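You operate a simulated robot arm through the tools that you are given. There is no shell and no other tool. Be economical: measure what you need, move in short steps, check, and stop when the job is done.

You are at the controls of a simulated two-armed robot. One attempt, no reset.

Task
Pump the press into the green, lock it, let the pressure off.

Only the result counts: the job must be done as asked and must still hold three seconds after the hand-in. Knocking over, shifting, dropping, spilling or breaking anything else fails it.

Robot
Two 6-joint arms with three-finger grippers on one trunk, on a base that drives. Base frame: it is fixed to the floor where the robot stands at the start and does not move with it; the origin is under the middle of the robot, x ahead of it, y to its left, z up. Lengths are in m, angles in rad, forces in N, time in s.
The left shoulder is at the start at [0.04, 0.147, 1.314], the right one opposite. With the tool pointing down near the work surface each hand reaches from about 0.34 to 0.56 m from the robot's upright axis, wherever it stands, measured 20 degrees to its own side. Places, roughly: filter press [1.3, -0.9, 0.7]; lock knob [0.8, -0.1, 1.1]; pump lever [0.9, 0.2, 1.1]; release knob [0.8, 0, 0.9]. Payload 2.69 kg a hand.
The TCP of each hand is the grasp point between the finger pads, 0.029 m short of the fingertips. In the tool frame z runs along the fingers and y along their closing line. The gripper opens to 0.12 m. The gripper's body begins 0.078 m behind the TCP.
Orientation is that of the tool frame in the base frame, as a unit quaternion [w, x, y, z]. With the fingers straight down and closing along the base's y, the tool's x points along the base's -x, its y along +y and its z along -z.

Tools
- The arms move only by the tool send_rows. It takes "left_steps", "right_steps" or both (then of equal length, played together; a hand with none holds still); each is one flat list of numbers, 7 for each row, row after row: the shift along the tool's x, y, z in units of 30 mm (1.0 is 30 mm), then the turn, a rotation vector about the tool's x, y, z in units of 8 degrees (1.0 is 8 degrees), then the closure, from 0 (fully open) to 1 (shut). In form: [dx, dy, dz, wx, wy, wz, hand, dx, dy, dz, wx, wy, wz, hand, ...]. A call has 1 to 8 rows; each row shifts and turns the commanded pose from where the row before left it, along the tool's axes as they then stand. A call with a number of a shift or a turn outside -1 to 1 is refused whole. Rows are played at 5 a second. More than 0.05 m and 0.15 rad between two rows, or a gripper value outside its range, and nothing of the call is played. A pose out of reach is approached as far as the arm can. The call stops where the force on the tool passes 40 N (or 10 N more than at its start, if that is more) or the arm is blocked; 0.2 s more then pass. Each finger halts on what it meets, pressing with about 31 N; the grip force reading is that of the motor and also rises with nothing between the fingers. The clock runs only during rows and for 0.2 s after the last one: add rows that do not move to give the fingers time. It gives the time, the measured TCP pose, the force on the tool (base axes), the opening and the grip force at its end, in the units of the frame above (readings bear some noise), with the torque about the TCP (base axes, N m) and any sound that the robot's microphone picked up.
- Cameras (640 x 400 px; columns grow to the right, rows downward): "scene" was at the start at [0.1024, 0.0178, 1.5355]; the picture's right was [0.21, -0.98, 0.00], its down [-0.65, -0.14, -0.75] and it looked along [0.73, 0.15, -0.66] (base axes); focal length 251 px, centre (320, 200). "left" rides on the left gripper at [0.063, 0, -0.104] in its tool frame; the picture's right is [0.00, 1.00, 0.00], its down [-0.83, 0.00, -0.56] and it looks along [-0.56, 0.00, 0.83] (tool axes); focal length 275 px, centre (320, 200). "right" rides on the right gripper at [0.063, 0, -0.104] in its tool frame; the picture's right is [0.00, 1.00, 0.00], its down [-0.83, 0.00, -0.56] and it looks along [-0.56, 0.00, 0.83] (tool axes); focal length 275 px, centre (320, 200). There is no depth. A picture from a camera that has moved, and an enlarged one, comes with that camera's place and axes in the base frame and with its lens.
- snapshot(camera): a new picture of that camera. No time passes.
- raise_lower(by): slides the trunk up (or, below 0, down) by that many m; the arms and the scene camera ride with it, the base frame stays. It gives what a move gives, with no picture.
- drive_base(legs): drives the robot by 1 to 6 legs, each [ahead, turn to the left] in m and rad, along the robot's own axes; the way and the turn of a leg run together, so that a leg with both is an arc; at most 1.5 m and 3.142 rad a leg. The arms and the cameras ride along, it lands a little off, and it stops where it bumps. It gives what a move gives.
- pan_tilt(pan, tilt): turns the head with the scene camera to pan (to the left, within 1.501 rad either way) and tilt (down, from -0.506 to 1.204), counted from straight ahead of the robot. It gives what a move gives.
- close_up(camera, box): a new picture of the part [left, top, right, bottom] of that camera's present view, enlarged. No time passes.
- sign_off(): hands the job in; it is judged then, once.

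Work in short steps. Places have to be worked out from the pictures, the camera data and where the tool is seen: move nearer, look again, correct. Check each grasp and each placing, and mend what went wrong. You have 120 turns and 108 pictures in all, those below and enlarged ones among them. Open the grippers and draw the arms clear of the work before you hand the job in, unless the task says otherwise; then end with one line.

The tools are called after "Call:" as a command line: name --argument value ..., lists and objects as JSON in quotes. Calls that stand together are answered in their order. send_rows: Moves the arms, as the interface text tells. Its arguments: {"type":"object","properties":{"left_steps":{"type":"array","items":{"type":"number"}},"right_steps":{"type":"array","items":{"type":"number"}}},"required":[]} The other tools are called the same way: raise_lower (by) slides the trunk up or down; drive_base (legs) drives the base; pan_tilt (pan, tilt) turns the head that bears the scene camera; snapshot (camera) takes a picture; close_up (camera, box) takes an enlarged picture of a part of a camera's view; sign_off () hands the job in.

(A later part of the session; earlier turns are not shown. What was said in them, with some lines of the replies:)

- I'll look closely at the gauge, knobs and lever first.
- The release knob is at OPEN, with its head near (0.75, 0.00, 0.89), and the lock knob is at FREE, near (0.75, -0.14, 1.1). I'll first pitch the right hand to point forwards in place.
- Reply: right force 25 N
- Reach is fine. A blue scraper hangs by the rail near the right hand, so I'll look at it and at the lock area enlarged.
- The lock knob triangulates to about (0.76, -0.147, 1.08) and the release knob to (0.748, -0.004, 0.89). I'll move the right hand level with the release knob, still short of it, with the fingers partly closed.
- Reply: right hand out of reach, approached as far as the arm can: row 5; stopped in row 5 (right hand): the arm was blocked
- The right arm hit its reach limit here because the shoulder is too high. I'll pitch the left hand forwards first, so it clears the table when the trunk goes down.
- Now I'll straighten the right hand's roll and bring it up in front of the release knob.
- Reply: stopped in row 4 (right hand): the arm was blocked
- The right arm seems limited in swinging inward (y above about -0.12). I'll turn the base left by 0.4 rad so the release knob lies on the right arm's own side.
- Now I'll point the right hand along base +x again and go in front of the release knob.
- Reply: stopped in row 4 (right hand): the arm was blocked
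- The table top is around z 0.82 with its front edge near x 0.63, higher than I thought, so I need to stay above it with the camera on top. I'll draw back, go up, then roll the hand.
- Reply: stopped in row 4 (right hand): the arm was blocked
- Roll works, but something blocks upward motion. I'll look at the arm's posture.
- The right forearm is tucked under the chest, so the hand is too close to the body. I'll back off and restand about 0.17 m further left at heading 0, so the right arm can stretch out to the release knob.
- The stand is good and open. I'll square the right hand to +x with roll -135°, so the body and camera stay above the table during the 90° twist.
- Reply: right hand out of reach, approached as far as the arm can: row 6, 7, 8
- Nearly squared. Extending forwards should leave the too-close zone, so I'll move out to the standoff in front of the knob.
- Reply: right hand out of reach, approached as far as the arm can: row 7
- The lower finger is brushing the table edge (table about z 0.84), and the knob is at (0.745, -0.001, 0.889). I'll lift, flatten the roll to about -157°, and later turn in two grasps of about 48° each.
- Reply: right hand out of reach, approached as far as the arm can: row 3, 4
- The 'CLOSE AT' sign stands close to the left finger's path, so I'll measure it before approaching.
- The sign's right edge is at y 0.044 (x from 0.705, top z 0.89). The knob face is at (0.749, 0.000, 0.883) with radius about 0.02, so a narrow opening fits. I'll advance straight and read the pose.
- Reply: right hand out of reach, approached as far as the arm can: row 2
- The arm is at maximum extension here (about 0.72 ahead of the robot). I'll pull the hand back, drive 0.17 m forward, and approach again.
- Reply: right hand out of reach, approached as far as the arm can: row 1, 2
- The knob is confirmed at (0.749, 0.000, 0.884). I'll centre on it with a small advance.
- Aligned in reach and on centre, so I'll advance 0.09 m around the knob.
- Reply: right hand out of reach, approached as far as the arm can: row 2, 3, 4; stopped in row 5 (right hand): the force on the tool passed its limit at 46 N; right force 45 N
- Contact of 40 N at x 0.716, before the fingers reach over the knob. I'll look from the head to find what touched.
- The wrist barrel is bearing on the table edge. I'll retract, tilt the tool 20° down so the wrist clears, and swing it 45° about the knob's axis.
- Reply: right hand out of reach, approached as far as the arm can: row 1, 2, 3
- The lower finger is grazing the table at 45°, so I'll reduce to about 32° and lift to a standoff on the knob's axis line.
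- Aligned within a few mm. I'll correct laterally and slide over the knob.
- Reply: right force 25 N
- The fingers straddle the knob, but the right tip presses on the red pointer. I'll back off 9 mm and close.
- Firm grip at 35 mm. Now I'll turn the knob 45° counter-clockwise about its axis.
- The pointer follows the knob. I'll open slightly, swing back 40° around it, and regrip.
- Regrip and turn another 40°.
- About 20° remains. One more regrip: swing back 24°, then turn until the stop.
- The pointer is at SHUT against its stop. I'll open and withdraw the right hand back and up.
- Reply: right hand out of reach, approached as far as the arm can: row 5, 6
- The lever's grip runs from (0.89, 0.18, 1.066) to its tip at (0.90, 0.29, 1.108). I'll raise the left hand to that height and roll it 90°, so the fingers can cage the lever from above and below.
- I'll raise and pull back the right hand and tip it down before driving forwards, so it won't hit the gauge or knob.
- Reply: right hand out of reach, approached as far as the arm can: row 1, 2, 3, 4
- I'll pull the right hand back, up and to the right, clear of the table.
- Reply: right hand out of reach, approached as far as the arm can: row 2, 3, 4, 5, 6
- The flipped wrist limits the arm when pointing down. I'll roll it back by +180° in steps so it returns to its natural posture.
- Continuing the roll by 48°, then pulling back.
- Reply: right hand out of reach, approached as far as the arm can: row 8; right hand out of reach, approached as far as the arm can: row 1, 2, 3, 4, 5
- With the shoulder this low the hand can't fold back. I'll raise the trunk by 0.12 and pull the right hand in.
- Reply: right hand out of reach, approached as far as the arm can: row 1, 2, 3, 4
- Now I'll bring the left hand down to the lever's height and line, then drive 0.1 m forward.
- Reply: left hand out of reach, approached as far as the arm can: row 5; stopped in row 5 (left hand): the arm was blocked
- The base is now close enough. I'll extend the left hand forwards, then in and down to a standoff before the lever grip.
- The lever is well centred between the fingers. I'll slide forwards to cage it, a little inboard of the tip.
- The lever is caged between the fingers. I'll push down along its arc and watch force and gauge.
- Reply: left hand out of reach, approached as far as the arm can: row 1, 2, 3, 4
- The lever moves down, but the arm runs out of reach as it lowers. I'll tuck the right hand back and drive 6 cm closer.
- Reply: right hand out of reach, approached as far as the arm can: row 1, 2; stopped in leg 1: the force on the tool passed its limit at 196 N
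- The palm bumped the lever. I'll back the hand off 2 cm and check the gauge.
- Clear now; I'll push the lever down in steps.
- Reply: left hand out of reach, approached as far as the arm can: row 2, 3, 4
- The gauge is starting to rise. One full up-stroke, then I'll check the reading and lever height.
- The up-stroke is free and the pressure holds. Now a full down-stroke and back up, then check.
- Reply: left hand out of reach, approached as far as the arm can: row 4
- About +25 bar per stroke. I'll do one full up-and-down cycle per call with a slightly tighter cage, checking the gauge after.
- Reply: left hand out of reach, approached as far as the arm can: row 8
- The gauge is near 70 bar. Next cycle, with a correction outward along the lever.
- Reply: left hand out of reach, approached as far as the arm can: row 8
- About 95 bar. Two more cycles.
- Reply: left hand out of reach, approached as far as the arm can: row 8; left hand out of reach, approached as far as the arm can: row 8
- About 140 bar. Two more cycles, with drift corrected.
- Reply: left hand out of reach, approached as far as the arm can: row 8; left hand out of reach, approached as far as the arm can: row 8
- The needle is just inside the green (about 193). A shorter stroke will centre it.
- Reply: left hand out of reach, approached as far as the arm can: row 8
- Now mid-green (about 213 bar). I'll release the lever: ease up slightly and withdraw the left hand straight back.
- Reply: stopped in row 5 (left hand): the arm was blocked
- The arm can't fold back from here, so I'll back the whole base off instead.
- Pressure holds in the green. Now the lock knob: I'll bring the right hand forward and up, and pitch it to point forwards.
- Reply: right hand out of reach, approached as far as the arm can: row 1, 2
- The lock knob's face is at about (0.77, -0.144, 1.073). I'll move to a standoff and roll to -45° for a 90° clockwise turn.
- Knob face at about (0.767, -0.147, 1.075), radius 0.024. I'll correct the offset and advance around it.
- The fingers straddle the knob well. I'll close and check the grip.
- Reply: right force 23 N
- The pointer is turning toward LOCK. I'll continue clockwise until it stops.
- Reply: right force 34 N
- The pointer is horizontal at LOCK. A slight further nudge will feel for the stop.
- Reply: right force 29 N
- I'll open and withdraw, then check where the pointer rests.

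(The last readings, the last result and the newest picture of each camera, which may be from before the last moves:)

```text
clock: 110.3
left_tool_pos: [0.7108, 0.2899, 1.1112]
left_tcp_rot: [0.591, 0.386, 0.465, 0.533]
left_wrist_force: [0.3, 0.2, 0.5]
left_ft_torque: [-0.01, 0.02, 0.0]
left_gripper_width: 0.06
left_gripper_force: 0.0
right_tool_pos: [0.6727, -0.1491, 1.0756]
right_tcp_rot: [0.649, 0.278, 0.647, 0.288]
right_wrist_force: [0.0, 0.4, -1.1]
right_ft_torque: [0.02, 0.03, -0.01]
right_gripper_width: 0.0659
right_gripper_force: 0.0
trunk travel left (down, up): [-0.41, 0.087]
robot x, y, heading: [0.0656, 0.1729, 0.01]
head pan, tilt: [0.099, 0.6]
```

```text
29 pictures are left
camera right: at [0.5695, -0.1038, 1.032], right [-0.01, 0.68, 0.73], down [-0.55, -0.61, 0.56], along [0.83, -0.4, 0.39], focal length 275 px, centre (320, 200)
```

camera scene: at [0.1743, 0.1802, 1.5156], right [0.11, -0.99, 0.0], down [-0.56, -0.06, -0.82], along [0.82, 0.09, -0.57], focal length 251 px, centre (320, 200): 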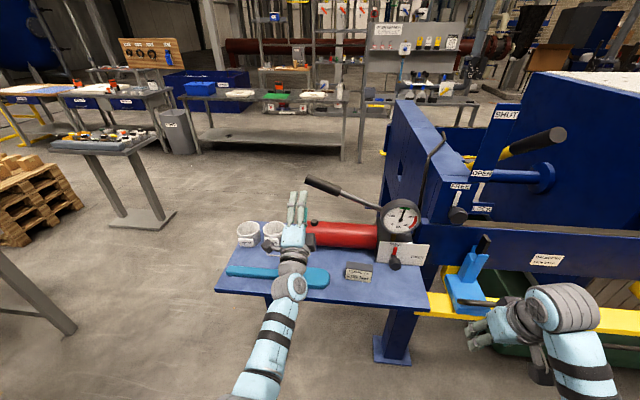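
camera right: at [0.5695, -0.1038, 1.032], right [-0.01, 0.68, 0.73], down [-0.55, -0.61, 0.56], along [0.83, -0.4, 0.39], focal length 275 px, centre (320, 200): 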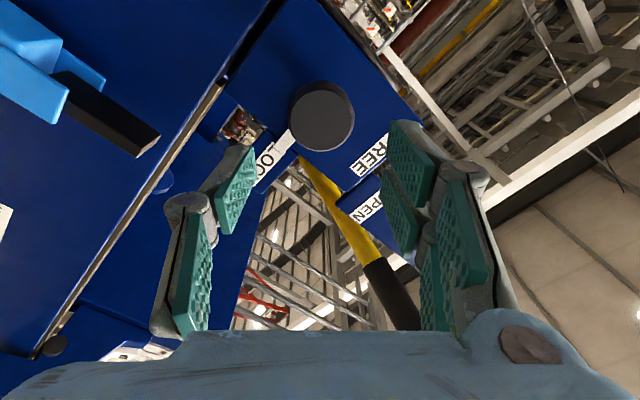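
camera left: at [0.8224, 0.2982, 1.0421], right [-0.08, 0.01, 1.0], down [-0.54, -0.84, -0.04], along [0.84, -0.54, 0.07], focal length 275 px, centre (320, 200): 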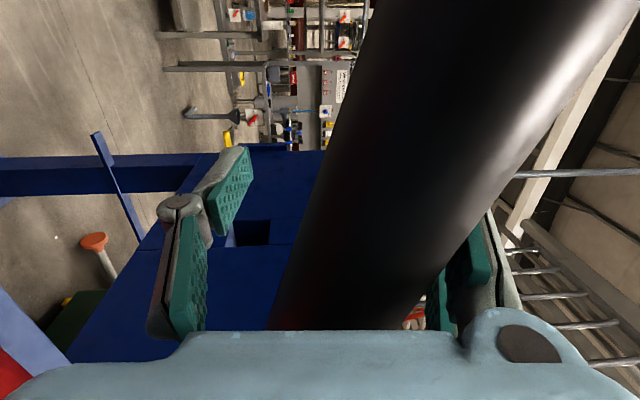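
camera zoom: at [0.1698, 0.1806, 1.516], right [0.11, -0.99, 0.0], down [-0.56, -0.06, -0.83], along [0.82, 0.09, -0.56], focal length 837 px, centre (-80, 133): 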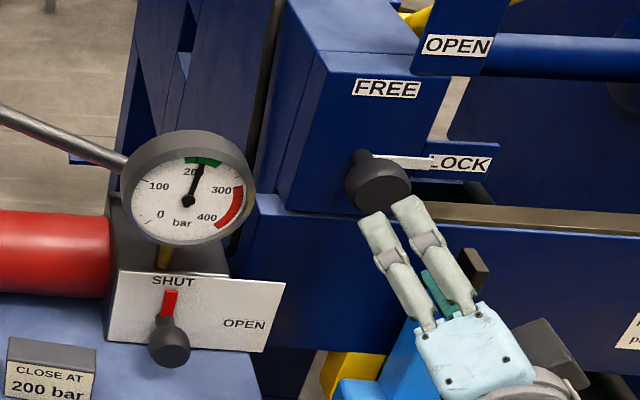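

Locked: the pointer rests on LOCK and the gauge is still green. Next, open the release knob: I'll roll the right hand camera-up (continuing in the + direction).

Call:
send_rows --right_steps '[0, 0, -0.5, 0, 0, 1, 0.5, 0, 0, 0, 0, 0, 1, 0.5, 0, 0, 0, 0, 0, 1, 0.5, 0, 0, 0, 0, 0, 1, 0.5, 0, 0, 0, 0, 0, 1, 0.5, 0, 0, 0, 0, 0, 1, 0.5, 0, 0, 0, 0, 0, 1, 0.5, 0, 0, 0, 0, 0, 1, 0.5]'

Call:
send_rows --right_steps '[0, 0, 0, 0, 0, 1, 0.5, 0, 0, 0, 0, 0, 1, 0.5, 0, 0, 0, 0, 0, 1, 0.5, 0, 0, 0, 0, 0, 1, 0.5, 0, 0, 0, 0, 0, 1, 0.5, 0, 0, 0, 0, 0, 1, 0.5, 0, 0, 0, 0, 0, 1, 0.5, 0, 0, 0, 0, 0, 1, 0.56]'

```text
clock: 112.1
left_tool_pos: [0.7111, 0.2904, 1.1119]
left_tcp_rot: [0.592, 0.386, 0.466, 0.533]
left_wrist_force: [-0.2, -0.8, 0.5]
left_ft_torque: [0.03, 0.0, 0.02]
left_gripper_width: 0.06
left_gripper_force: 0.0
right_tool_pos: [0.6605, -0.1491, 1.0738]
right_tcp_rot: [0.397, 0.58, 0.4, 0.588]
right_wrist_force: [1.1, 0.1, 0.4]
right_ft_torque: [0.0, 0.01, -0.01]
right_gripper_width: 0.0599
right_gripper_force: 0.0
trunk travel left (down, up): [-0.41, 0.087]
robot x, y, heading: [0.0619, 0.1693, 0.005]
head pan, tilt: [0.099, 0.6]
```

```text
clock: 113.9
left_tool_pos: [0.7114, 0.2913, 1.1107]
left_tcp_rot: [0.591, 0.387, 0.467, 0.532]
left_wrist_force: [-0.2, 0.1, -0.1]
left_ft_torque: [0.0, 0.0, 0.0]
left_gripper_width: 0.0598
left_gripper_force: 0.1
right_tool_pos: [0.6659, -0.1515, 1.0714]
right_tcp_rot: [0.023, 0.703, 0.035, 0.71]
right_wrist_force: [-0.1, -0.3, 0.0]
right_ft_torque: [0.0, 0.0, -0.02]
right_gripper_width: 0.053
right_gripper_force: 0.0
right hand out of reach, approached as far as the arm can: row 8
trunk travel left (down, up): [-0.41, 0.087]
robot x, y, heading: [0.0628, 0.1708, 0.011]
head pan, tilt: [0.099, 0.6]
```

The roll reached about 175°. I'll move across to the release knob's line while tilting 20° down, then lower the trunk by 0.12.

Call:
send_rows --right_steps '[0, -0.97, 0, 0, -0.5, 0, 0.56, 0, -0.97, 0, 0, -0.5, 0, 0.56, 0, -0.97, 0, 0, -0.5, 0, 0.56, 0, -0.97, 0, 0, -0.5, 0, 0.56, 0, -0.97, 0, 0, -0.5, 0, 0.56, 0, 0, 0, 0, 0, 0, 0.56]'

Call:
raise_lower --by -0.12

Call:
snapshot --camera "right"

Call:
snapshot --camera "scene"

```text
clock: 115.3
left_tool_pos: [0.711, 0.2907, 1.1116]
left_tcp_rot: [0.592, 0.386, 0.466, 0.533]
left_wrist_force: [0.4, 1.2, 0.0]
left_ft_torque: [-0.03, 0.01, 0.01]
left_gripper_width: 0.0598
left_gripper_force: 0.1
right_tool_pos: [0.7019, -0.0254, 1.0318]
right_tcp_rot: [0.024, 0.815, 0.055, 0.577]
right_wrist_force: [0.3, -0.9, 0.3]
right_ft_torque: [0.01, 0.01, 0.0]
right_gripper_width: 0.053
right_gripper_force: 0.1
right hand out of reach, approached as far as the arm can: row 1, 2, 3, 4, 5
trunk travel left (down, up): [-0.41, 0.087]
robot x, y, heading: [0.0625, 0.1734, 0.007]
head pan, tilt: [0.099, 0.6]
```

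```text
clock: 116.8
left_tool_pos: [0.71, 0.2902, 0.9911]
left_tcp_rot: [0.592, 0.386, 0.466, 0.533]
left_wrist_force: [0.4, 0.3, 0.5]
left_ft_torque: [0.02, 0.03, 0.0]
left_gripper_width: 0.0598
left_gripper_force: 0.1
right_tool_pos: [0.701, -0.0246, 0.9097]
right_tcp_rot: [0.025, 0.815, 0.055, 0.577]
right_wrist_force: [-0.2, -0.5, 0.8]
right_ft_torque: [0.02, 0.0, 0.0]
right_gripper_width: 0.053
right_gripper_force: 0.0
trunk travel left (down, up): [-0.29, 0.207]
robot x, y, heading: [0.0651, 0.1731, 0.011]
head pan, tilt: [0.099, 0.6]
```

```text
28 pictures are left
camera right: at [0.6242, -0.02, 1.0047], right [0.06, -0.99, 0.11], down [-0.8, -0.12, -0.59], along [0.6, -0.05, -0.8], focal length 275 px, centre (320, 200)
```

right: 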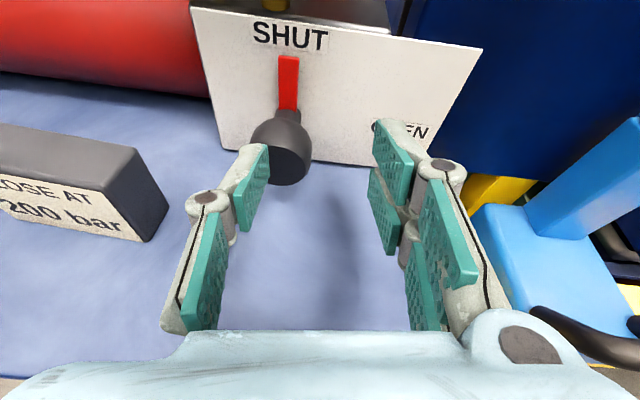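

```text
27 pictures are left
camera scene: at [0.1708, 0.1811, 1.3957], right [0.11, -0.99, 0.0], down [-0.56, -0.06, -0.83], along [0.82, 0.09, -0.57], focal length 251 px, centre (320, 200)
```

scene: 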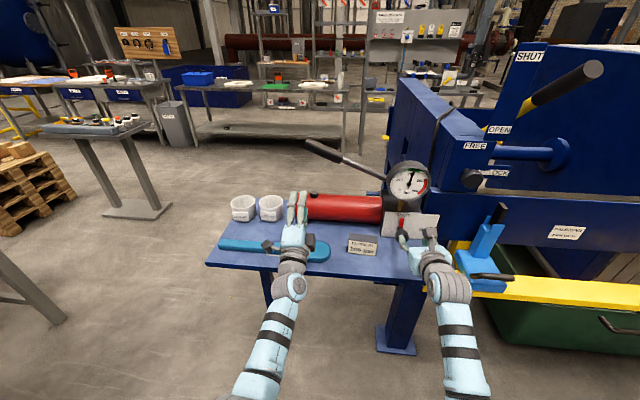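

Near the standoff. I'll straighten the small yaw and centre on the knob.

Call:
send_rows --right_steps '[0, 0, 0, -0.795, 0, 0.35, 0.56, -0.1, -0.42, 0, 0, 0, 0, 0.56, -0.09, -0.41, 0, 0, 0, 0, 0.56, 0, 0, 0, 0, 0, 0, 0.56]'

Call:
snapshot --camera "right"

```text
clock: 117.8
left_tool_pos: [0.7103, 0.2902, 0.9906]
left_tcp_rot: [0.593, 0.385, 0.466, 0.533]
left_wrist_force: [0.1, -0.1, 0.7]
left_ft_torque: [0.03, 0.04, 0.03]
left_gripper_width: 0.0598
left_gripper_force: 0.0
right_tool_pos: [0.6978, -0.0007, 0.9019]
right_tcp_rot: [0.023, 0.814, 0.057, 0.578]
right_wrist_force: [0.5, -0.1, -0.4]
right_ft_torque: [0.0, -0.03, 0.01]
right_gripper_width: 0.0527
right_gripper_force: 0.2
right hand out of reach, approached as far as the arm can: row 1
trunk travel left (down, up): [-0.29, 0.207]
robot x, y, heading: [0.0615, 0.1704, 0.008]
head pan, tilt: [0.099, 0.6]
```

```text
26 pictures are left
camera right: at [0.6205, 0.0034, 0.9967], right [0.07, -0.99, 0.11], down [-0.8, -0.12, -0.59], along [0.6, -0.05, -0.8], focal length 275 px, centre (320, 200)
```

right: 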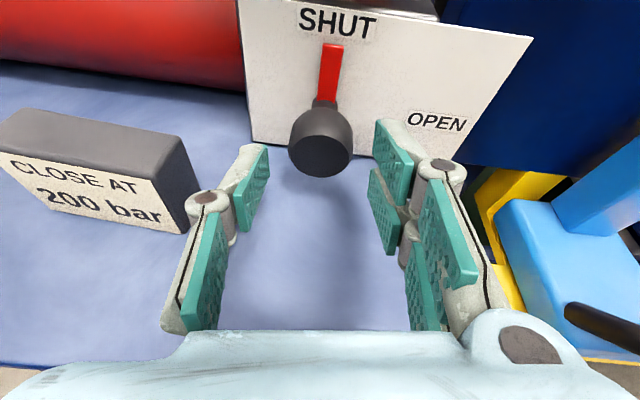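

The wrist roll is at its joint end in this direction, so I can't turn clockwise from here. I'll lift clear and unwind the roll by a full -360°, which spins only the last joint.

Call:
send_rows --right_steps '[0.8, 0, -0.6, 0, 0, 0, 0.56, 0.8, 0, -0.6, 0, 0, 0, 0.56, 0.8, 0, -0.6, 0, 0, 0, 0.56, 0.6, 0, -0.4, 0, 0, 0, 0.56, 0, 0, 0, 0, 0, -1, 0.56, 0, 0, 0, 0, 0, -1, 0.56, 0, 0, 0, 0, 0, -1, 0.56, 0, 0, 0, 0, 0, -1, 0.56]'

Call:
snapshot --camera "scene"

```text
clock: 119.6
left_tool_pos: [0.7114, 0.2906, 0.9913]
left_tcp_rot: [0.592, 0.386, 0.465, 0.533]
left_wrist_force: [0.5, 0.0, 0.2]
left_ft_torque: [-0.01, 0.0, -0.02]
left_gripper_width: 0.0602
left_gripper_force: 0.1
right_tool_pos: [0.666, 0.0083, 1.0089]
right_tcp_rot: [0.184, 0.767, 0.279, 0.547]
right_wrist_force: [0.3, 0.2, 0.0]
right_ft_torque: [0.0, -0.01, 0.0]
right_gripper_width: 0.0527
right_gripper_force: 0.0
trunk travel left (down, up): [-0.29, 0.207]
robot x, y, heading: [0.0627, 0.1716, 0.013]
head pan, tilt: [0.099, 0.6]
```

```text
25 pictures are left
camera scene: at [0.171, 0.181, 1.3957], right [0.11, -0.99, 0.0], down [-0.56, -0.06, -0.82], along [0.82, 0.09, -0.57], focal length 251 px, centre (320, 200)
```

scene: 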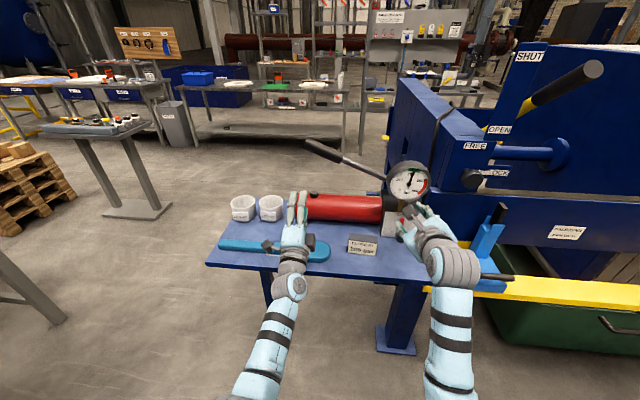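

Clear space at (0.67, 0.01, 1.01). I'll unwind the remaining roll here.

Call:
send_rows --right_steps '[0, 0, 0, 0, 0, -1, 0.56, 0, 0, 0, 0, 0, -1, 0.56, 0, 0, 0, 0, 0, -1, 0.56, 0, 0, 0, 0, 0, -1, 0.56, 0, 0, 0, 0, 0, -1, 0.56, 0, 0, 0, 0, 0, -1, 0.56, 0, 0, 0, 0, 0, -1, 0.56, 0, 0, 0, 0, 0, -1, 0.56]'

Call:
send_rows --right_steps '[0, 0, 0, 0, 0, -1, 0.56, 0, 0, 0, 0, 0, -1, 0.56, 0, 0, 0, 0, 0, -1, 0.56, 0, 0, 0, 0, 0, -1, 0.56, 0, 0, 0, 0, 0, -1, 0.56, 0, 0, 0, 0, 0, -1, 0.56, 0, 0, 0, 0, 0, -1, 0.56, 0, 0, 0, 0, 0, -1, 0.56]'

Call:
send_rows --right_steps '[0, 0, 0, 0, 0, -1, 0.56, 0, 0, 0, 0, 0, -1, 0.56, 0, 0, 0, 0, 0, -1, 0.56, 0, 0, 0, 0, 0, -1, 0.56, 0, 0, 0, 0, 0, -1, 0.56, 0, 0, 0, 0, 0, -1, 0.56, 0, 0, 0, 0, 0, -1, 0.56, 0, 0, 0, 0, 0, -1, 0.56]'

Call:
send_rows --right_steps '[0, 0, 0, 0, 0, -1, 0.56, 0, 0, 0, 0, 0, -1, 0.56, 0, 0, 0, 0, 0, -1, 0.56, 0, 0, 0, 0, 0, -1, 0.56, 0, 0, 0, 0, 0, -1, 0.56, 0, 0, 0, 0, 0, -1, 0.56, 0, 0, 0, 0, 0, -1, 0.56, 0, 0, 0, 0, 0, -1, 0.56]'

Call:
send_rows --right_steps '[0, 0, 0, 0, 0, -1, 0.56, 0, 0, 0, 0, 0, -1, 0.56, 0, 0, 0, 0, 0, -1, 0.56, 0, 0, 0, 0, 0, -1, 0.56, 0, 0, 0, 0, 0, -1, 0.56, 0, 0, 0, 0, 0, -1, 0.56, 0, 0, 0, 0, 0, -1, 0.56, 0, 0, 0, 0, 0, -1, 0.56]'

```text
clock: 121.4
left_tool_pos: [0.711, 0.291, 0.9917]
left_tcp_rot: [0.592, 0.386, 0.466, 0.533]
left_wrist_force: [-0.2, -0.3, 0.6]
left_ft_torque: [0.02, -0.01, 0.02]
left_gripper_width: 0.06
left_gripper_force: 0.0
right_tool_pos: [0.6647, 0.0085, 1.0089]
right_tcp_rot: [0.445, 0.503, 0.644, 0.367]
right_wrist_force: [0.1, -0.3, 0.0]
right_ft_torque: [-0.03, 0.01, -0.04]
right_gripper_width: 0.0528
right_gripper_force: 0.0
trunk travel left (down, up): [-0.29, 0.207]
robot x, y, heading: [0.0648, 0.1711, 0.012]
head pan, tilt: [0.099, 0.6]
```

```text
clock: 123.2
left_tool_pos: [0.7109, 0.2904, 0.9918]
left_tcp_rot: [0.592, 0.386, 0.465, 0.532]
left_wrist_force: [0.1, 0.2, -0.4]
left_ft_torque: [0.0, 0.01, -0.02]
left_gripper_width: 0.0602
left_gripper_force: 0.0
right_tool_pos: [0.6654, 0.0076, 1.0087]
right_tcp_rot: [0.572, 0.087, 0.812, 0.076]
right_wrist_force: [-0.2, 0.4, 0.7]
right_ft_torque: [-0.02, -0.02, 0.04]
right_gripper_width: 0.0531
right_gripper_force: 0.0
trunk travel left (down, up): [-0.29, 0.207]
robot x, y, heading: [0.0628, 0.1734, 0.01]
head pan, tilt: [0.099, 0.6]
```

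```text
clock: 125.0
left_tool_pos: [0.7111, 0.2909, 0.9916]
left_tcp_rot: [0.592, 0.385, 0.467, 0.532]
left_wrist_force: [-0.2, -0.2, -0.3]
left_ft_torque: [-0.01, -0.04, -0.01]
left_gripper_width: 0.0599
left_gripper_force: 0.1
right_tool_pos: [0.6657, 0.0073, 1.0097]
right_tcp_rot: [0.526, -0.357, 0.734, -0.239]
right_wrist_force: [0.2, 0.0, -0.3]
right_ft_torque: [-0.02, -0.01, -0.02]
right_gripper_width: 0.053
right_gripper_force: 0.1
trunk travel left (down, up): [-0.29, 0.207]
robot x, y, heading: [0.063, 0.1734, 0.012]
head pan, tilt: [0.099, 0.6]
```

```text
clock: 126.8
left_tool_pos: [0.7112, 0.2914, 0.9921]
left_tcp_rot: [0.592, 0.386, 0.466, 0.532]
left_wrist_force: [-0.3, 0.0, 0.7]
left_ft_torque: [0.02, 0.02, 0.03]
left_gripper_width: 0.0601
left_gripper_force: 0.0
right_tool_pos: [0.6662, 0.0079, 1.0091]
right_tcp_rot: [-0.319, 0.692, -0.434, 0.481]
right_wrist_force: [0.4, 0.0, -0.4]
right_ft_torque: [0.01, 0.02, 0.0]
right_gripper_width: 0.0527
right_gripper_force: 0.0
trunk travel left (down, up): [-0.29, 0.207]
robot x, y, heading: [0.0636, 0.1742, 0.009]
head pan, tilt: [0.099, 0.6]
```

```text
clock: 128.6
left_tool_pos: [0.7105, 0.2912, 0.9914]
left_tcp_rot: [0.592, 0.385, 0.466, 0.533]
left_wrist_force: [-1.1, 0.8, -0.4]
left_ft_torque: [0.01, 0.02, 0.01]
left_gripper_width: 0.06
left_gripper_force: 0.1
right_tool_pos: [0.6713, 0.0003, 1.0072]
right_tcp_rot: [-0.058, 0.814, -0.064, 0.575]
right_wrist_force: [-0.5, -0.6, -0.1]
right_ft_torque: [-0.02, 0.01, -0.01]
right_gripper_width: 0.0527
right_gripper_force: 0.1
right hand out of reach, approached as far as the arm can: row 7, 8
trunk travel left (down, up): [-0.29, 0.207]
robot x, y, heading: [0.0602, 0.1696, 0.01]
head pan, tilt: [0.099, 0.6]
```

Unwound: roll is now about +8° on the good side. I'll descend to the release knob standoff.

Call:
send_rows --right_steps '[-0.7, 0.16, 0.5, 0, 0, 0, 0.56, -0.7, 0.16, 0.5, 0, 0, 0, 0.56, -0.7, 0.16, 0.5, 0, 0, 0, 0.56, -0.7, 0.16, 0.5, 0, 0, 0, 0.56, 0, 0, 0, 0, 0, 0, 0.56]'

Call:
snapshot --camera "right"

```text
clock: 129.8
left_tool_pos: [0.7104, 0.2912, 0.9908]
left_tcp_rot: [0.592, 0.386, 0.466, 0.533]
left_wrist_force: [0.2, 0.2, 0.9]
left_ft_torque: [-0.01, 0.01, 0.01]
left_gripper_width: 0.0598
left_gripper_force: 0.0
right_tool_pos: [0.6999, -0.002, 0.9072]
right_tcp_rot: [-0.059, 0.814, -0.064, 0.574]
right_wrist_force: [0.1, 0.4, -0.1]
right_ft_torque: [0.0, -0.02, 0.0]
right_gripper_width: 0.0527
right_gripper_force: 0.0
trunk travel left (down, up): [-0.29, 0.207]
robot x, y, heading: [0.0624, 0.1728, 0.006]
head pan, tilt: [0.099, 0.6]
```

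```text
24 pictures are left
camera right: at [0.6223, -0.0158, 1.0004], right [-0.04, -0.99, -0.16], down [-0.8, 0.13, -0.59], along [0.6, 0.11, -0.79], focal length 275 px, centre (320, 200)
```

right: 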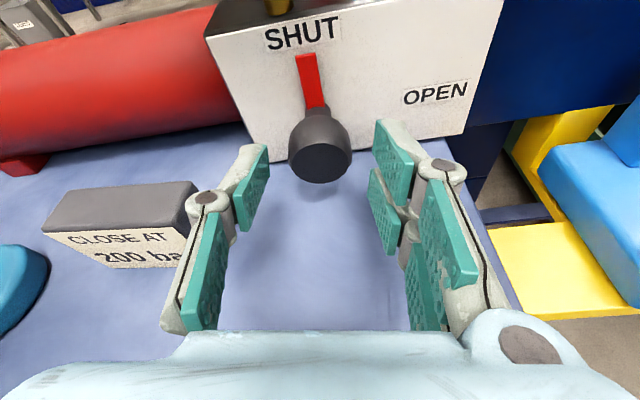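

Aligned. I'll advance 54 mm and close on the knob.

Call:
send_rows --right_steps '[-0.07, 0.05, 0.6, 0, 0, 0, 0.56, 0, 0.05, 0.6, 0, 0, 0, 0.56, 0, 0, 0.6, 0, 0, 0, 0.56, 0, 0, 0, 0, 0, 0, 0.56, 0, 0, 0, 0, 0, 0, 0.8, 0, 0, 0, 0, 0, 0, 1, 0, 0, 0, 0, 0, 0, 1]'

Call:
snapshot --camera "right"

```text
clock: 131.4
left_tool_pos: [0.7104, 0.294, 0.99]
left_tcp_rot: [0.592, 0.385, 0.468, 0.531]
left_wrist_force: [-0.3, 1.2, -0.1]
left_ft_torque: [0.01, -0.01, 0.02]
left_gripper_width: 0.0598
left_gripper_force: 0.0
right_tool_pos: [0.7499, -0.0011, 0.8869]
right_tcp_rot: [-0.058, 0.815, -0.063, 0.574]
right_wrist_force: [1.4, 19.1, -1.4]
right_ft_torque: [0.04, 0.05, 0.43]
right_gripper_width: 0.0356
right_gripper_force: 44.8
trunk travel left (down, up): [-0.29, 0.207]
robot x, y, heading: [0.065, 0.1716, 0.015]
head pan, tilt: [0.099, 0.6]
```

```text
23 pictures are left
camera right: at [0.673, -0.0137, 0.981], right [-0.03, -0.99, -0.16], down [-0.8, 0.12, -0.59], along [0.6, 0.11, -0.79], focal length 275 px, centre (320, 200)
```

right: 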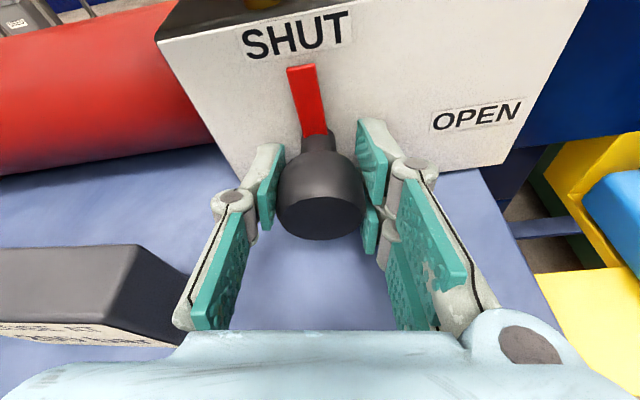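

Gripped. Turning clockwise 32°, then opening.

Call:
send_rows --right_steps '[0, 0, 0, 0.342, 0, 0.94, 1, 0, 0, 0, 0.342, 0, 0.94, 1, 0, 0, 0, 0.342, 0, 0.94, 1, 0, 0, 0, 0.342, 0, 0.94, 1, 0, 0, 0, 0, 0, 0, 1]'

Call:
send_rows --right_steps '[0, 0, 0, 0, 0, 0, 0.6, 0, 0, 0, 0, 0, 0, 0.6, 0, 0, 0, -0.342, 0, -0.94, 0.6, 0, 0, 0, -0.342, 0, -0.94, 0.6, 0, 0, 0, -0.342, 0, -0.94, 0.6, 0, 0, 0, -0.342, 0, -0.94, 0.6, 0, 0, 0, 0, 0, 0, 0.6]'

Call:
snapshot --camera "right"

Call:
close_up --camera "scene" --box '[360, 150, 520, 270]'

```text
clock: 132.6
left_tool_pos: [0.7118, 0.2929, 0.9902]
left_tcp_rot: [0.593, 0.385, 0.466, 0.532]
left_wrist_force: [0.4, -0.1, 0.7]
left_ft_torque: [0.02, -0.01, 0.02]
left_gripper_width: 0.0601
left_gripper_force: 0.0
right_tool_pos: [0.7492, -0.0023, 0.8866]
right_tcp_rot: [-0.281, 0.761, -0.217, 0.543]
right_wrist_force: [3.7, 12.8, 1.5]
right_ft_torque: [0.01, 0.34, 0.24]
right_gripper_width: 0.036
right_gripper_force: 44.8
trunk travel left (down, up): [-0.29, 0.207]
robot x, y, heading: [0.06, 0.1745, 0.009]
head pan, tilt: [0.099, 0.6]
```

```text
clock: 134.2
left_tool_pos: [0.7108, 0.2904, 0.9899]
left_tcp_rot: [0.591, 0.387, 0.466, 0.533]
left_wrist_force: [-0.3, 0.2, 0.4]
left_ft_torque: [-0.01, 0.01, 0.0]
left_gripper_width: 0.0599
left_gripper_force: 0.1
right_tool_pos: [0.7494, -0.0049, 0.887]
right_tcp_rot: [-0.057, 0.814, -0.063, 0.574]
right_wrist_force: [-0.2, 1.2, 1.1]
right_ft_torque: [-0.02, 0.0, 0.02]
right_gripper_width: 0.0481
right_gripper_force: 0.1
trunk travel left (down, up): [-0.29, 0.207]
robot x, y, heading: [0.0621, 0.1718, 0.009]
head pan, tilt: [0.099, 0.6]
```

```text
22 pictures are left
camera right: at [0.6726, -0.0167, 0.9802], right [-0.04, -0.99, -0.16], down [-0.8, 0.13, -0.59], along [0.6, 0.11, -0.79], focal length 275 px, centre (320, 200)
```

right: 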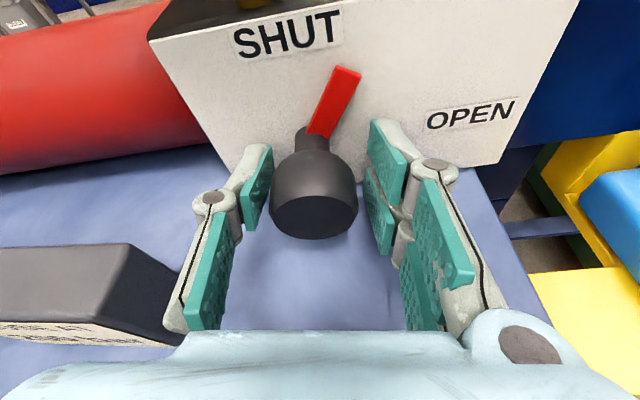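

```text
3.33 times, centred on (440, 210) of scene
camera zoom: at [0.171, 0.1811, 1.3957], right [0.11, -0.99, 0.0], down [-0.56, -0.06, -0.82], along [0.82, 0.09, -0.57], focal length 837 px, centre (-80, 167)
```

zoom: 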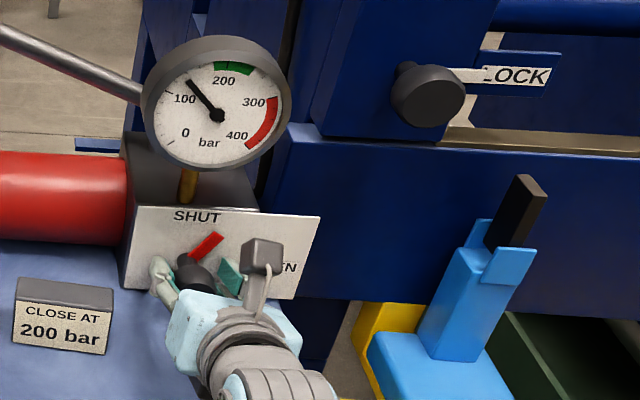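

The pressure is dropping already. I'll do two more grip-turns to reach OPEN.

Call:
send_rows --right_steps '[0, 0, 0, 0, 0, 0, 0.8, 0, 0, 0, 0, 0, 0, 1, 0, 0, 0, 0, 0, 0, 1, 0, 0, 0, 0.342, 0, 0.94, 1, 0, 0, 0, 0.342, 0, 0.94, 1, 0, 0, 0, 0.342, 0, 0.94, 1, 0, 0, 0, 0.342, 0, 0.94, 1, 0, 0, 0, 0, 0, 0, 1]'

Call:
send_rows --right_steps '[0, 0, 0, 0, 0, 0, 0.6, 0, 0, 0, 0, 0, 0, 0.6, 0, 0, 0, -0.342, 0, -0.94, 0.6, 0, 0, 0, -0.342, 0, -0.94, 0.6, 0, 0, 0, -0.342, 0, -0.94, 0.6, 0, 0, 0, -0.342, 0, -0.94, 0.6, 0, 0, 0, 0, 0, 0, 0.6]'

Call:
snapshot --camera "right"

```text
clock: 136.0
left_tool_pos: [0.7093, 0.2936, 0.9901]
left_tcp_rot: [0.592, 0.385, 0.467, 0.532]
left_wrist_force: [-0.1, -0.1, -0.3]
left_ft_torque: [0.0, 0.04, -0.02]
left_gripper_width: 0.0598
left_gripper_force: 0.1
right_tool_pos: [0.7501, -0.001, 0.8862]
right_tcp_rot: [-0.281, 0.761, -0.217, 0.543]
right_wrist_force: [-0.5, 16.2, -1.4]
right_ft_torque: [0.03, 0.44, 0.31]
right_gripper_width: 0.0357
right_gripper_force: 44.3
trunk travel left (down, up): [-0.29, 0.207]
robot x, y, heading: [0.0624, 0.1713, 0.009]
head pan, tilt: [0.099, 0.6]
```

```text
clock: 137.6
left_tool_pos: [0.7121, 0.2907, 0.9915]
left_tcp_rot: [0.592, 0.387, 0.466, 0.532]
left_wrist_force: [-0.2, -0.4, 0.8]
left_ft_torque: [0.03, -0.02, 0.01]
left_gripper_width: 0.0599
left_gripper_force: 0.1
right_tool_pos: [0.7488, -0.0046, 0.8862]
right_tcp_rot: [-0.058, 0.814, -0.063, 0.574]
right_wrist_force: [0.1, 0.7, 0.1]
right_ft_torque: [-0.02, 0.0, 0.01]
right_gripper_width: 0.0478
right_gripper_force: 0.1
trunk travel left (down, up): [-0.29, 0.207]
robot x, y, heading: [0.0606, 0.17, 0.005]
head pan, tilt: [0.099, 0.6]
```

```text
20 pictures are left
camera right: at [0.6727, -0.0173, 0.9801], right [-0.04, -0.99, -0.16], down [-0.8, 0.13, -0.59], along [0.6, 0.11, -0.79], focal length 275 px, centre (320, 200)
```

right: 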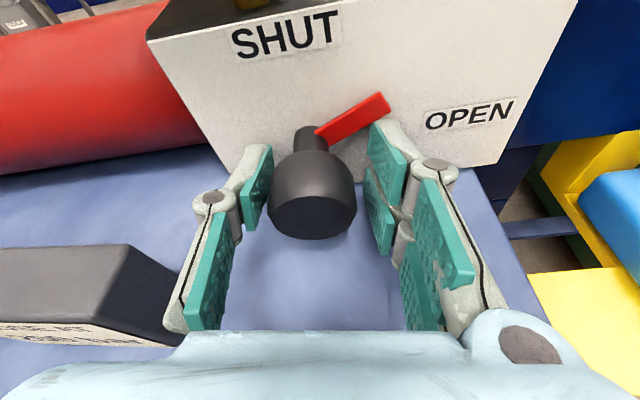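

One last 30° turn to OPEN.

Call:
send_rows --right_steps '[0, 0, 0, 0, 0, 0, 0.8, 0, 0, 0, 0, 0, 0, 1, 0, 0, 0, 0, 0, 0, 1, 0, 0, 0, 0.342, 0, 0.94, 1, 0, 0, 0, 0.342, 0, 0.94, 1, 0, 0, 0, 0.342, 0, 0.94, 1, 0, 0, 0, 0.27, 0, 0.74, 1, 0, 0, 0, 0, 0, 0, 1]'

Call:
snapshot --camera "right"

Call:
close_up --camera "scene" --box '[360, 150, 520, 270]'

```text
clock: 139.4
left_tool_pos: [0.71, 0.2934, 0.9915]
left_tcp_rot: [0.592, 0.385, 0.467, 0.533]
left_wrist_force: [-0.5, -0.2, -0.2]
left_ft_torque: [0.03, -0.02, 0.03]
left_gripper_width: 0.0603
left_gripper_force: 0.1
right_tool_pos: [0.7497, -0.0022, 0.8858]
right_tcp_rot: [-0.27, 0.766, -0.21, 0.545]
right_wrist_force: [-3.1, 16.4, -3.0]
right_ft_torque: [-0.71, -0.25, -0.27]
right_gripper_width: 0.0359
right_gripper_force: 45.3
trunk travel left (down, up): [-0.29, 0.207]
robot x, y, heading: [0.0621, 0.1693, 0.012]
head pan, tilt: [0.099, 0.6]
```

```text
19 pictures are left
camera right: at [0.6711, -0.0595, 0.9598], right [-0.03, -0.77, -0.64], down [-0.79, 0.41, -0.46], along [0.61, 0.49, -0.62], focal length 275 px, centre (320, 200)
```

right: 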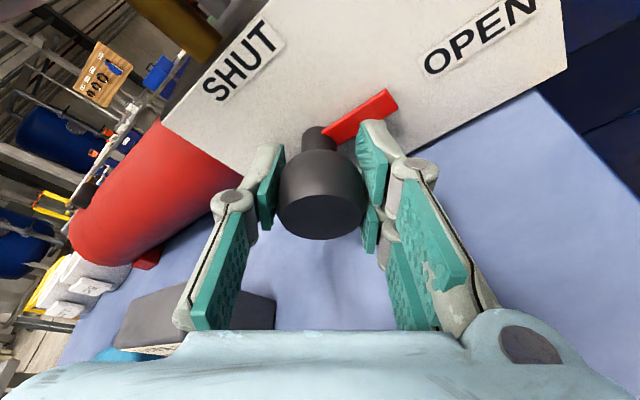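

```text
3.33 times, centred on (440, 210) of scene
camera zoom: at [0.1707, 0.1859, 1.3957], right [0.11, -0.99, 0.0], down [-0.56, -0.06, -0.82], along [0.82, 0.09, -0.57], focal length 837 px, centre (-80, 167)
```

zoom: 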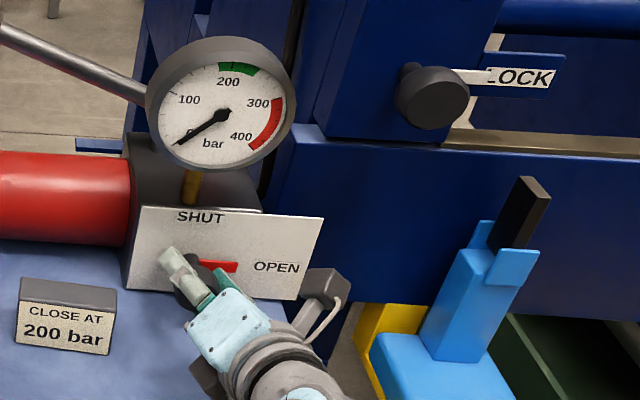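

OPEN is reached against its stop and the gauge is near 0. I'll open, withdraw along the tool axis, then back the base away.

Call:
send_rows --right_steps '[0, 0, 0, 0, 0, 0, 0.6, 0, 0, 0, 0, 0, 0, 0.6, 0, 0, -0.7, 0, 0, 0, 0.6, 0, 0, -0.7, 0, 0, 0, 0.6, 0.3, 0, -0.7, 0, 0, 0, 0.6]'

Call:
snapshot --camera "scene"

```text
clock: 140.6
left_tool_pos: [0.709, 0.2915, 0.9896]
left_tcp_rot: [0.591, 0.386, 0.466, 0.533]
left_wrist_force: [0.1, 0.9, 0.1]
left_ft_torque: [0.02, 0.02, 0.02]
left_gripper_width: 0.0599
left_gripper_force: 0.0
right_tool_pos: [0.6919, -0.0221, 0.9085]
right_tcp_rot: [-0.27, 0.765, -0.21, 0.546]
right_wrist_force: [0.0, -0.3, -0.8]
right_ft_torque: [-0.01, 0.0, -0.01]
right_gripper_width: 0.0482
right_gripper_force: 0.1
trunk travel left (down, up): [-0.29, 0.207]
robot x, y, heading: [0.0626, 0.1721, 0.01]
head pan, tilt: [0.099, 0.6]
```

```text
17 pictures are left
camera scene: at [0.1704, 0.1814, 1.3958], right [0.11, -0.99, 0.0], down [-0.56, -0.06, -0.83], along [0.82, 0.09, -0.56], focal length 251 px, centre (320, 200)
```

scene: 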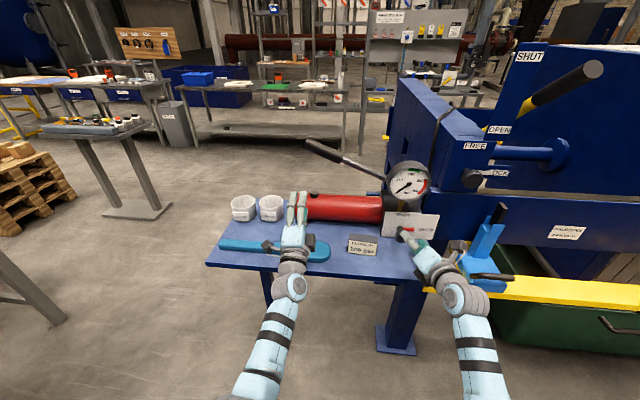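

Everything is in place. I'll back off 0.25 m and open both grippers, then do a final check.

Call:
drive_base --legs '[[-0.25, 0]]'

Call:
send_rows --left_steps '[0, 0, 0, 0, 0, 0, 0.2, 0, 0, 0, 0, 0, 0, 0, 0, 0, 0, 0, 0, 0, 0]' --right_steps '[0, 0, 0, 0, 0, 0, 0.2, 0, 0, 0, 0, 0, 0, 0, 0, 0, 0, 0, 0, 0, 0]'

Call:
snapshot --camera "scene"

Call:
close_up --camera "scene" --box '[290, 120, 510, 260]'

```text
clock: 142.4
left_tool_pos: [0.4625, 0.2871, 0.9888]
left_tcp_rot: [0.593, 0.388, 0.466, 0.53]
left_wrist_force: [0.0, -0.7, -0.2]
left_ft_torque: [0.04, -0.06, 0.01]
left_gripper_width: 0.0601
left_gripper_force: 0.0
right_tool_pos: [0.4457, -0.0236, 0.9098]
right_tcp_rot: [-0.271, 0.765, -0.211, 0.546]
right_wrist_force: [-0.5, 0.2, -0.5]
right_ft_torque: [0.02, 0.0, 0.02]
right_gripper_width: 0.0481
right_gripper_force: 0.0
trunk travel left (down, up): [-0.29, 0.207]
robot x, y, heading: [-0.1883, 0.1673, 0.004]
head pan, tilt: [0.099, 0.6]
```

```text
clock: 143.2
left_tool_pos: [0.4628, 0.2874, 0.99]
left_tcp_rot: [0.593, 0.388, 0.466, 0.53]
left_wrist_force: [0.9, -0.5, -0.2]
left_ft_torque: [-0.02, -0.01, -0.01]
left_gripper_width: 0.1202
left_gripper_force: 0.0
right_tool_pos: [0.445, -0.0238, 0.9095]
right_tcp_rot: [-0.27, 0.765, -0.212, 0.545]
right_wrist_force: [0.5, 0.2, 0.6]
right_ft_torque: [0.0, -0.01, -0.01]
right_gripper_width: 0.12
right_gripper_force: 0.0
trunk travel left (down, up): [-0.29, 0.207]
robot x, y, heading: [-0.1856, 0.1704, 0.003]
head pan, tilt: [0.099, 0.6]
```

```text
16 pictures are left
camera scene: at [-0.0775, 0.1771, 1.3957], right [0.1, -0.99, 0.0], down [-0.56, -0.06, -0.83], along [0.82, 0.09, -0.56], focal length 251 px, centre (320, 200)
```

scene: 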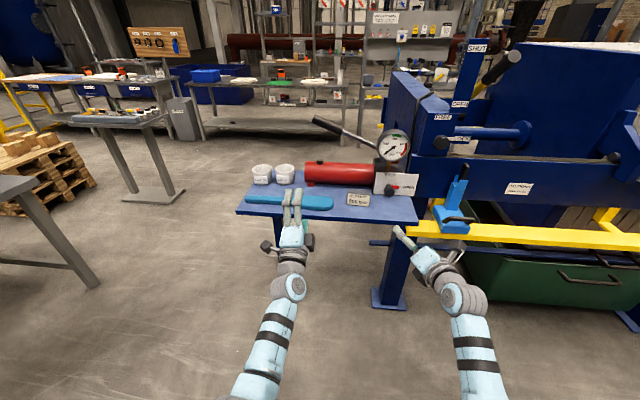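

```text
2.86 times, centred on (400, 190) of scene
camera zoom: at [-0.0775, 0.1771, 1.3957], right [0.1, -0.99, 0.0], down [-0.56, -0.06, -0.83], along [0.82, 0.09, -0.56], focal length 717 px, centre (91, 229)
```

zoom: 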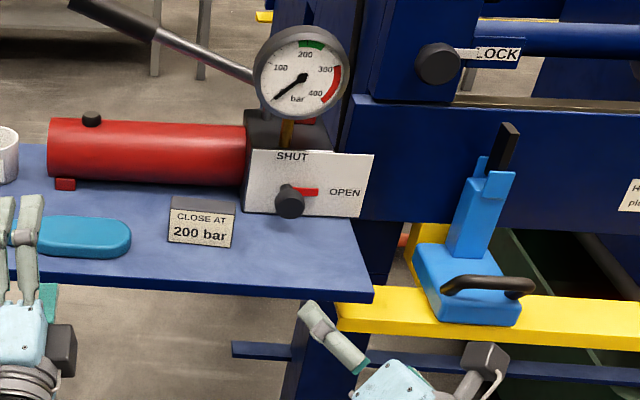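

The lock pointer is on LOCK, the release knob is at OPEN, the gauge reads 0, nothing else has moved, and both arms are clear with grippers open. I'll hand in.

Call:
sign_off

```text
The job is handed in.
```

The press was pumped into the green (about 213 bar) and locked, then the pressure was let off; the gauge read 0 at hand-in.
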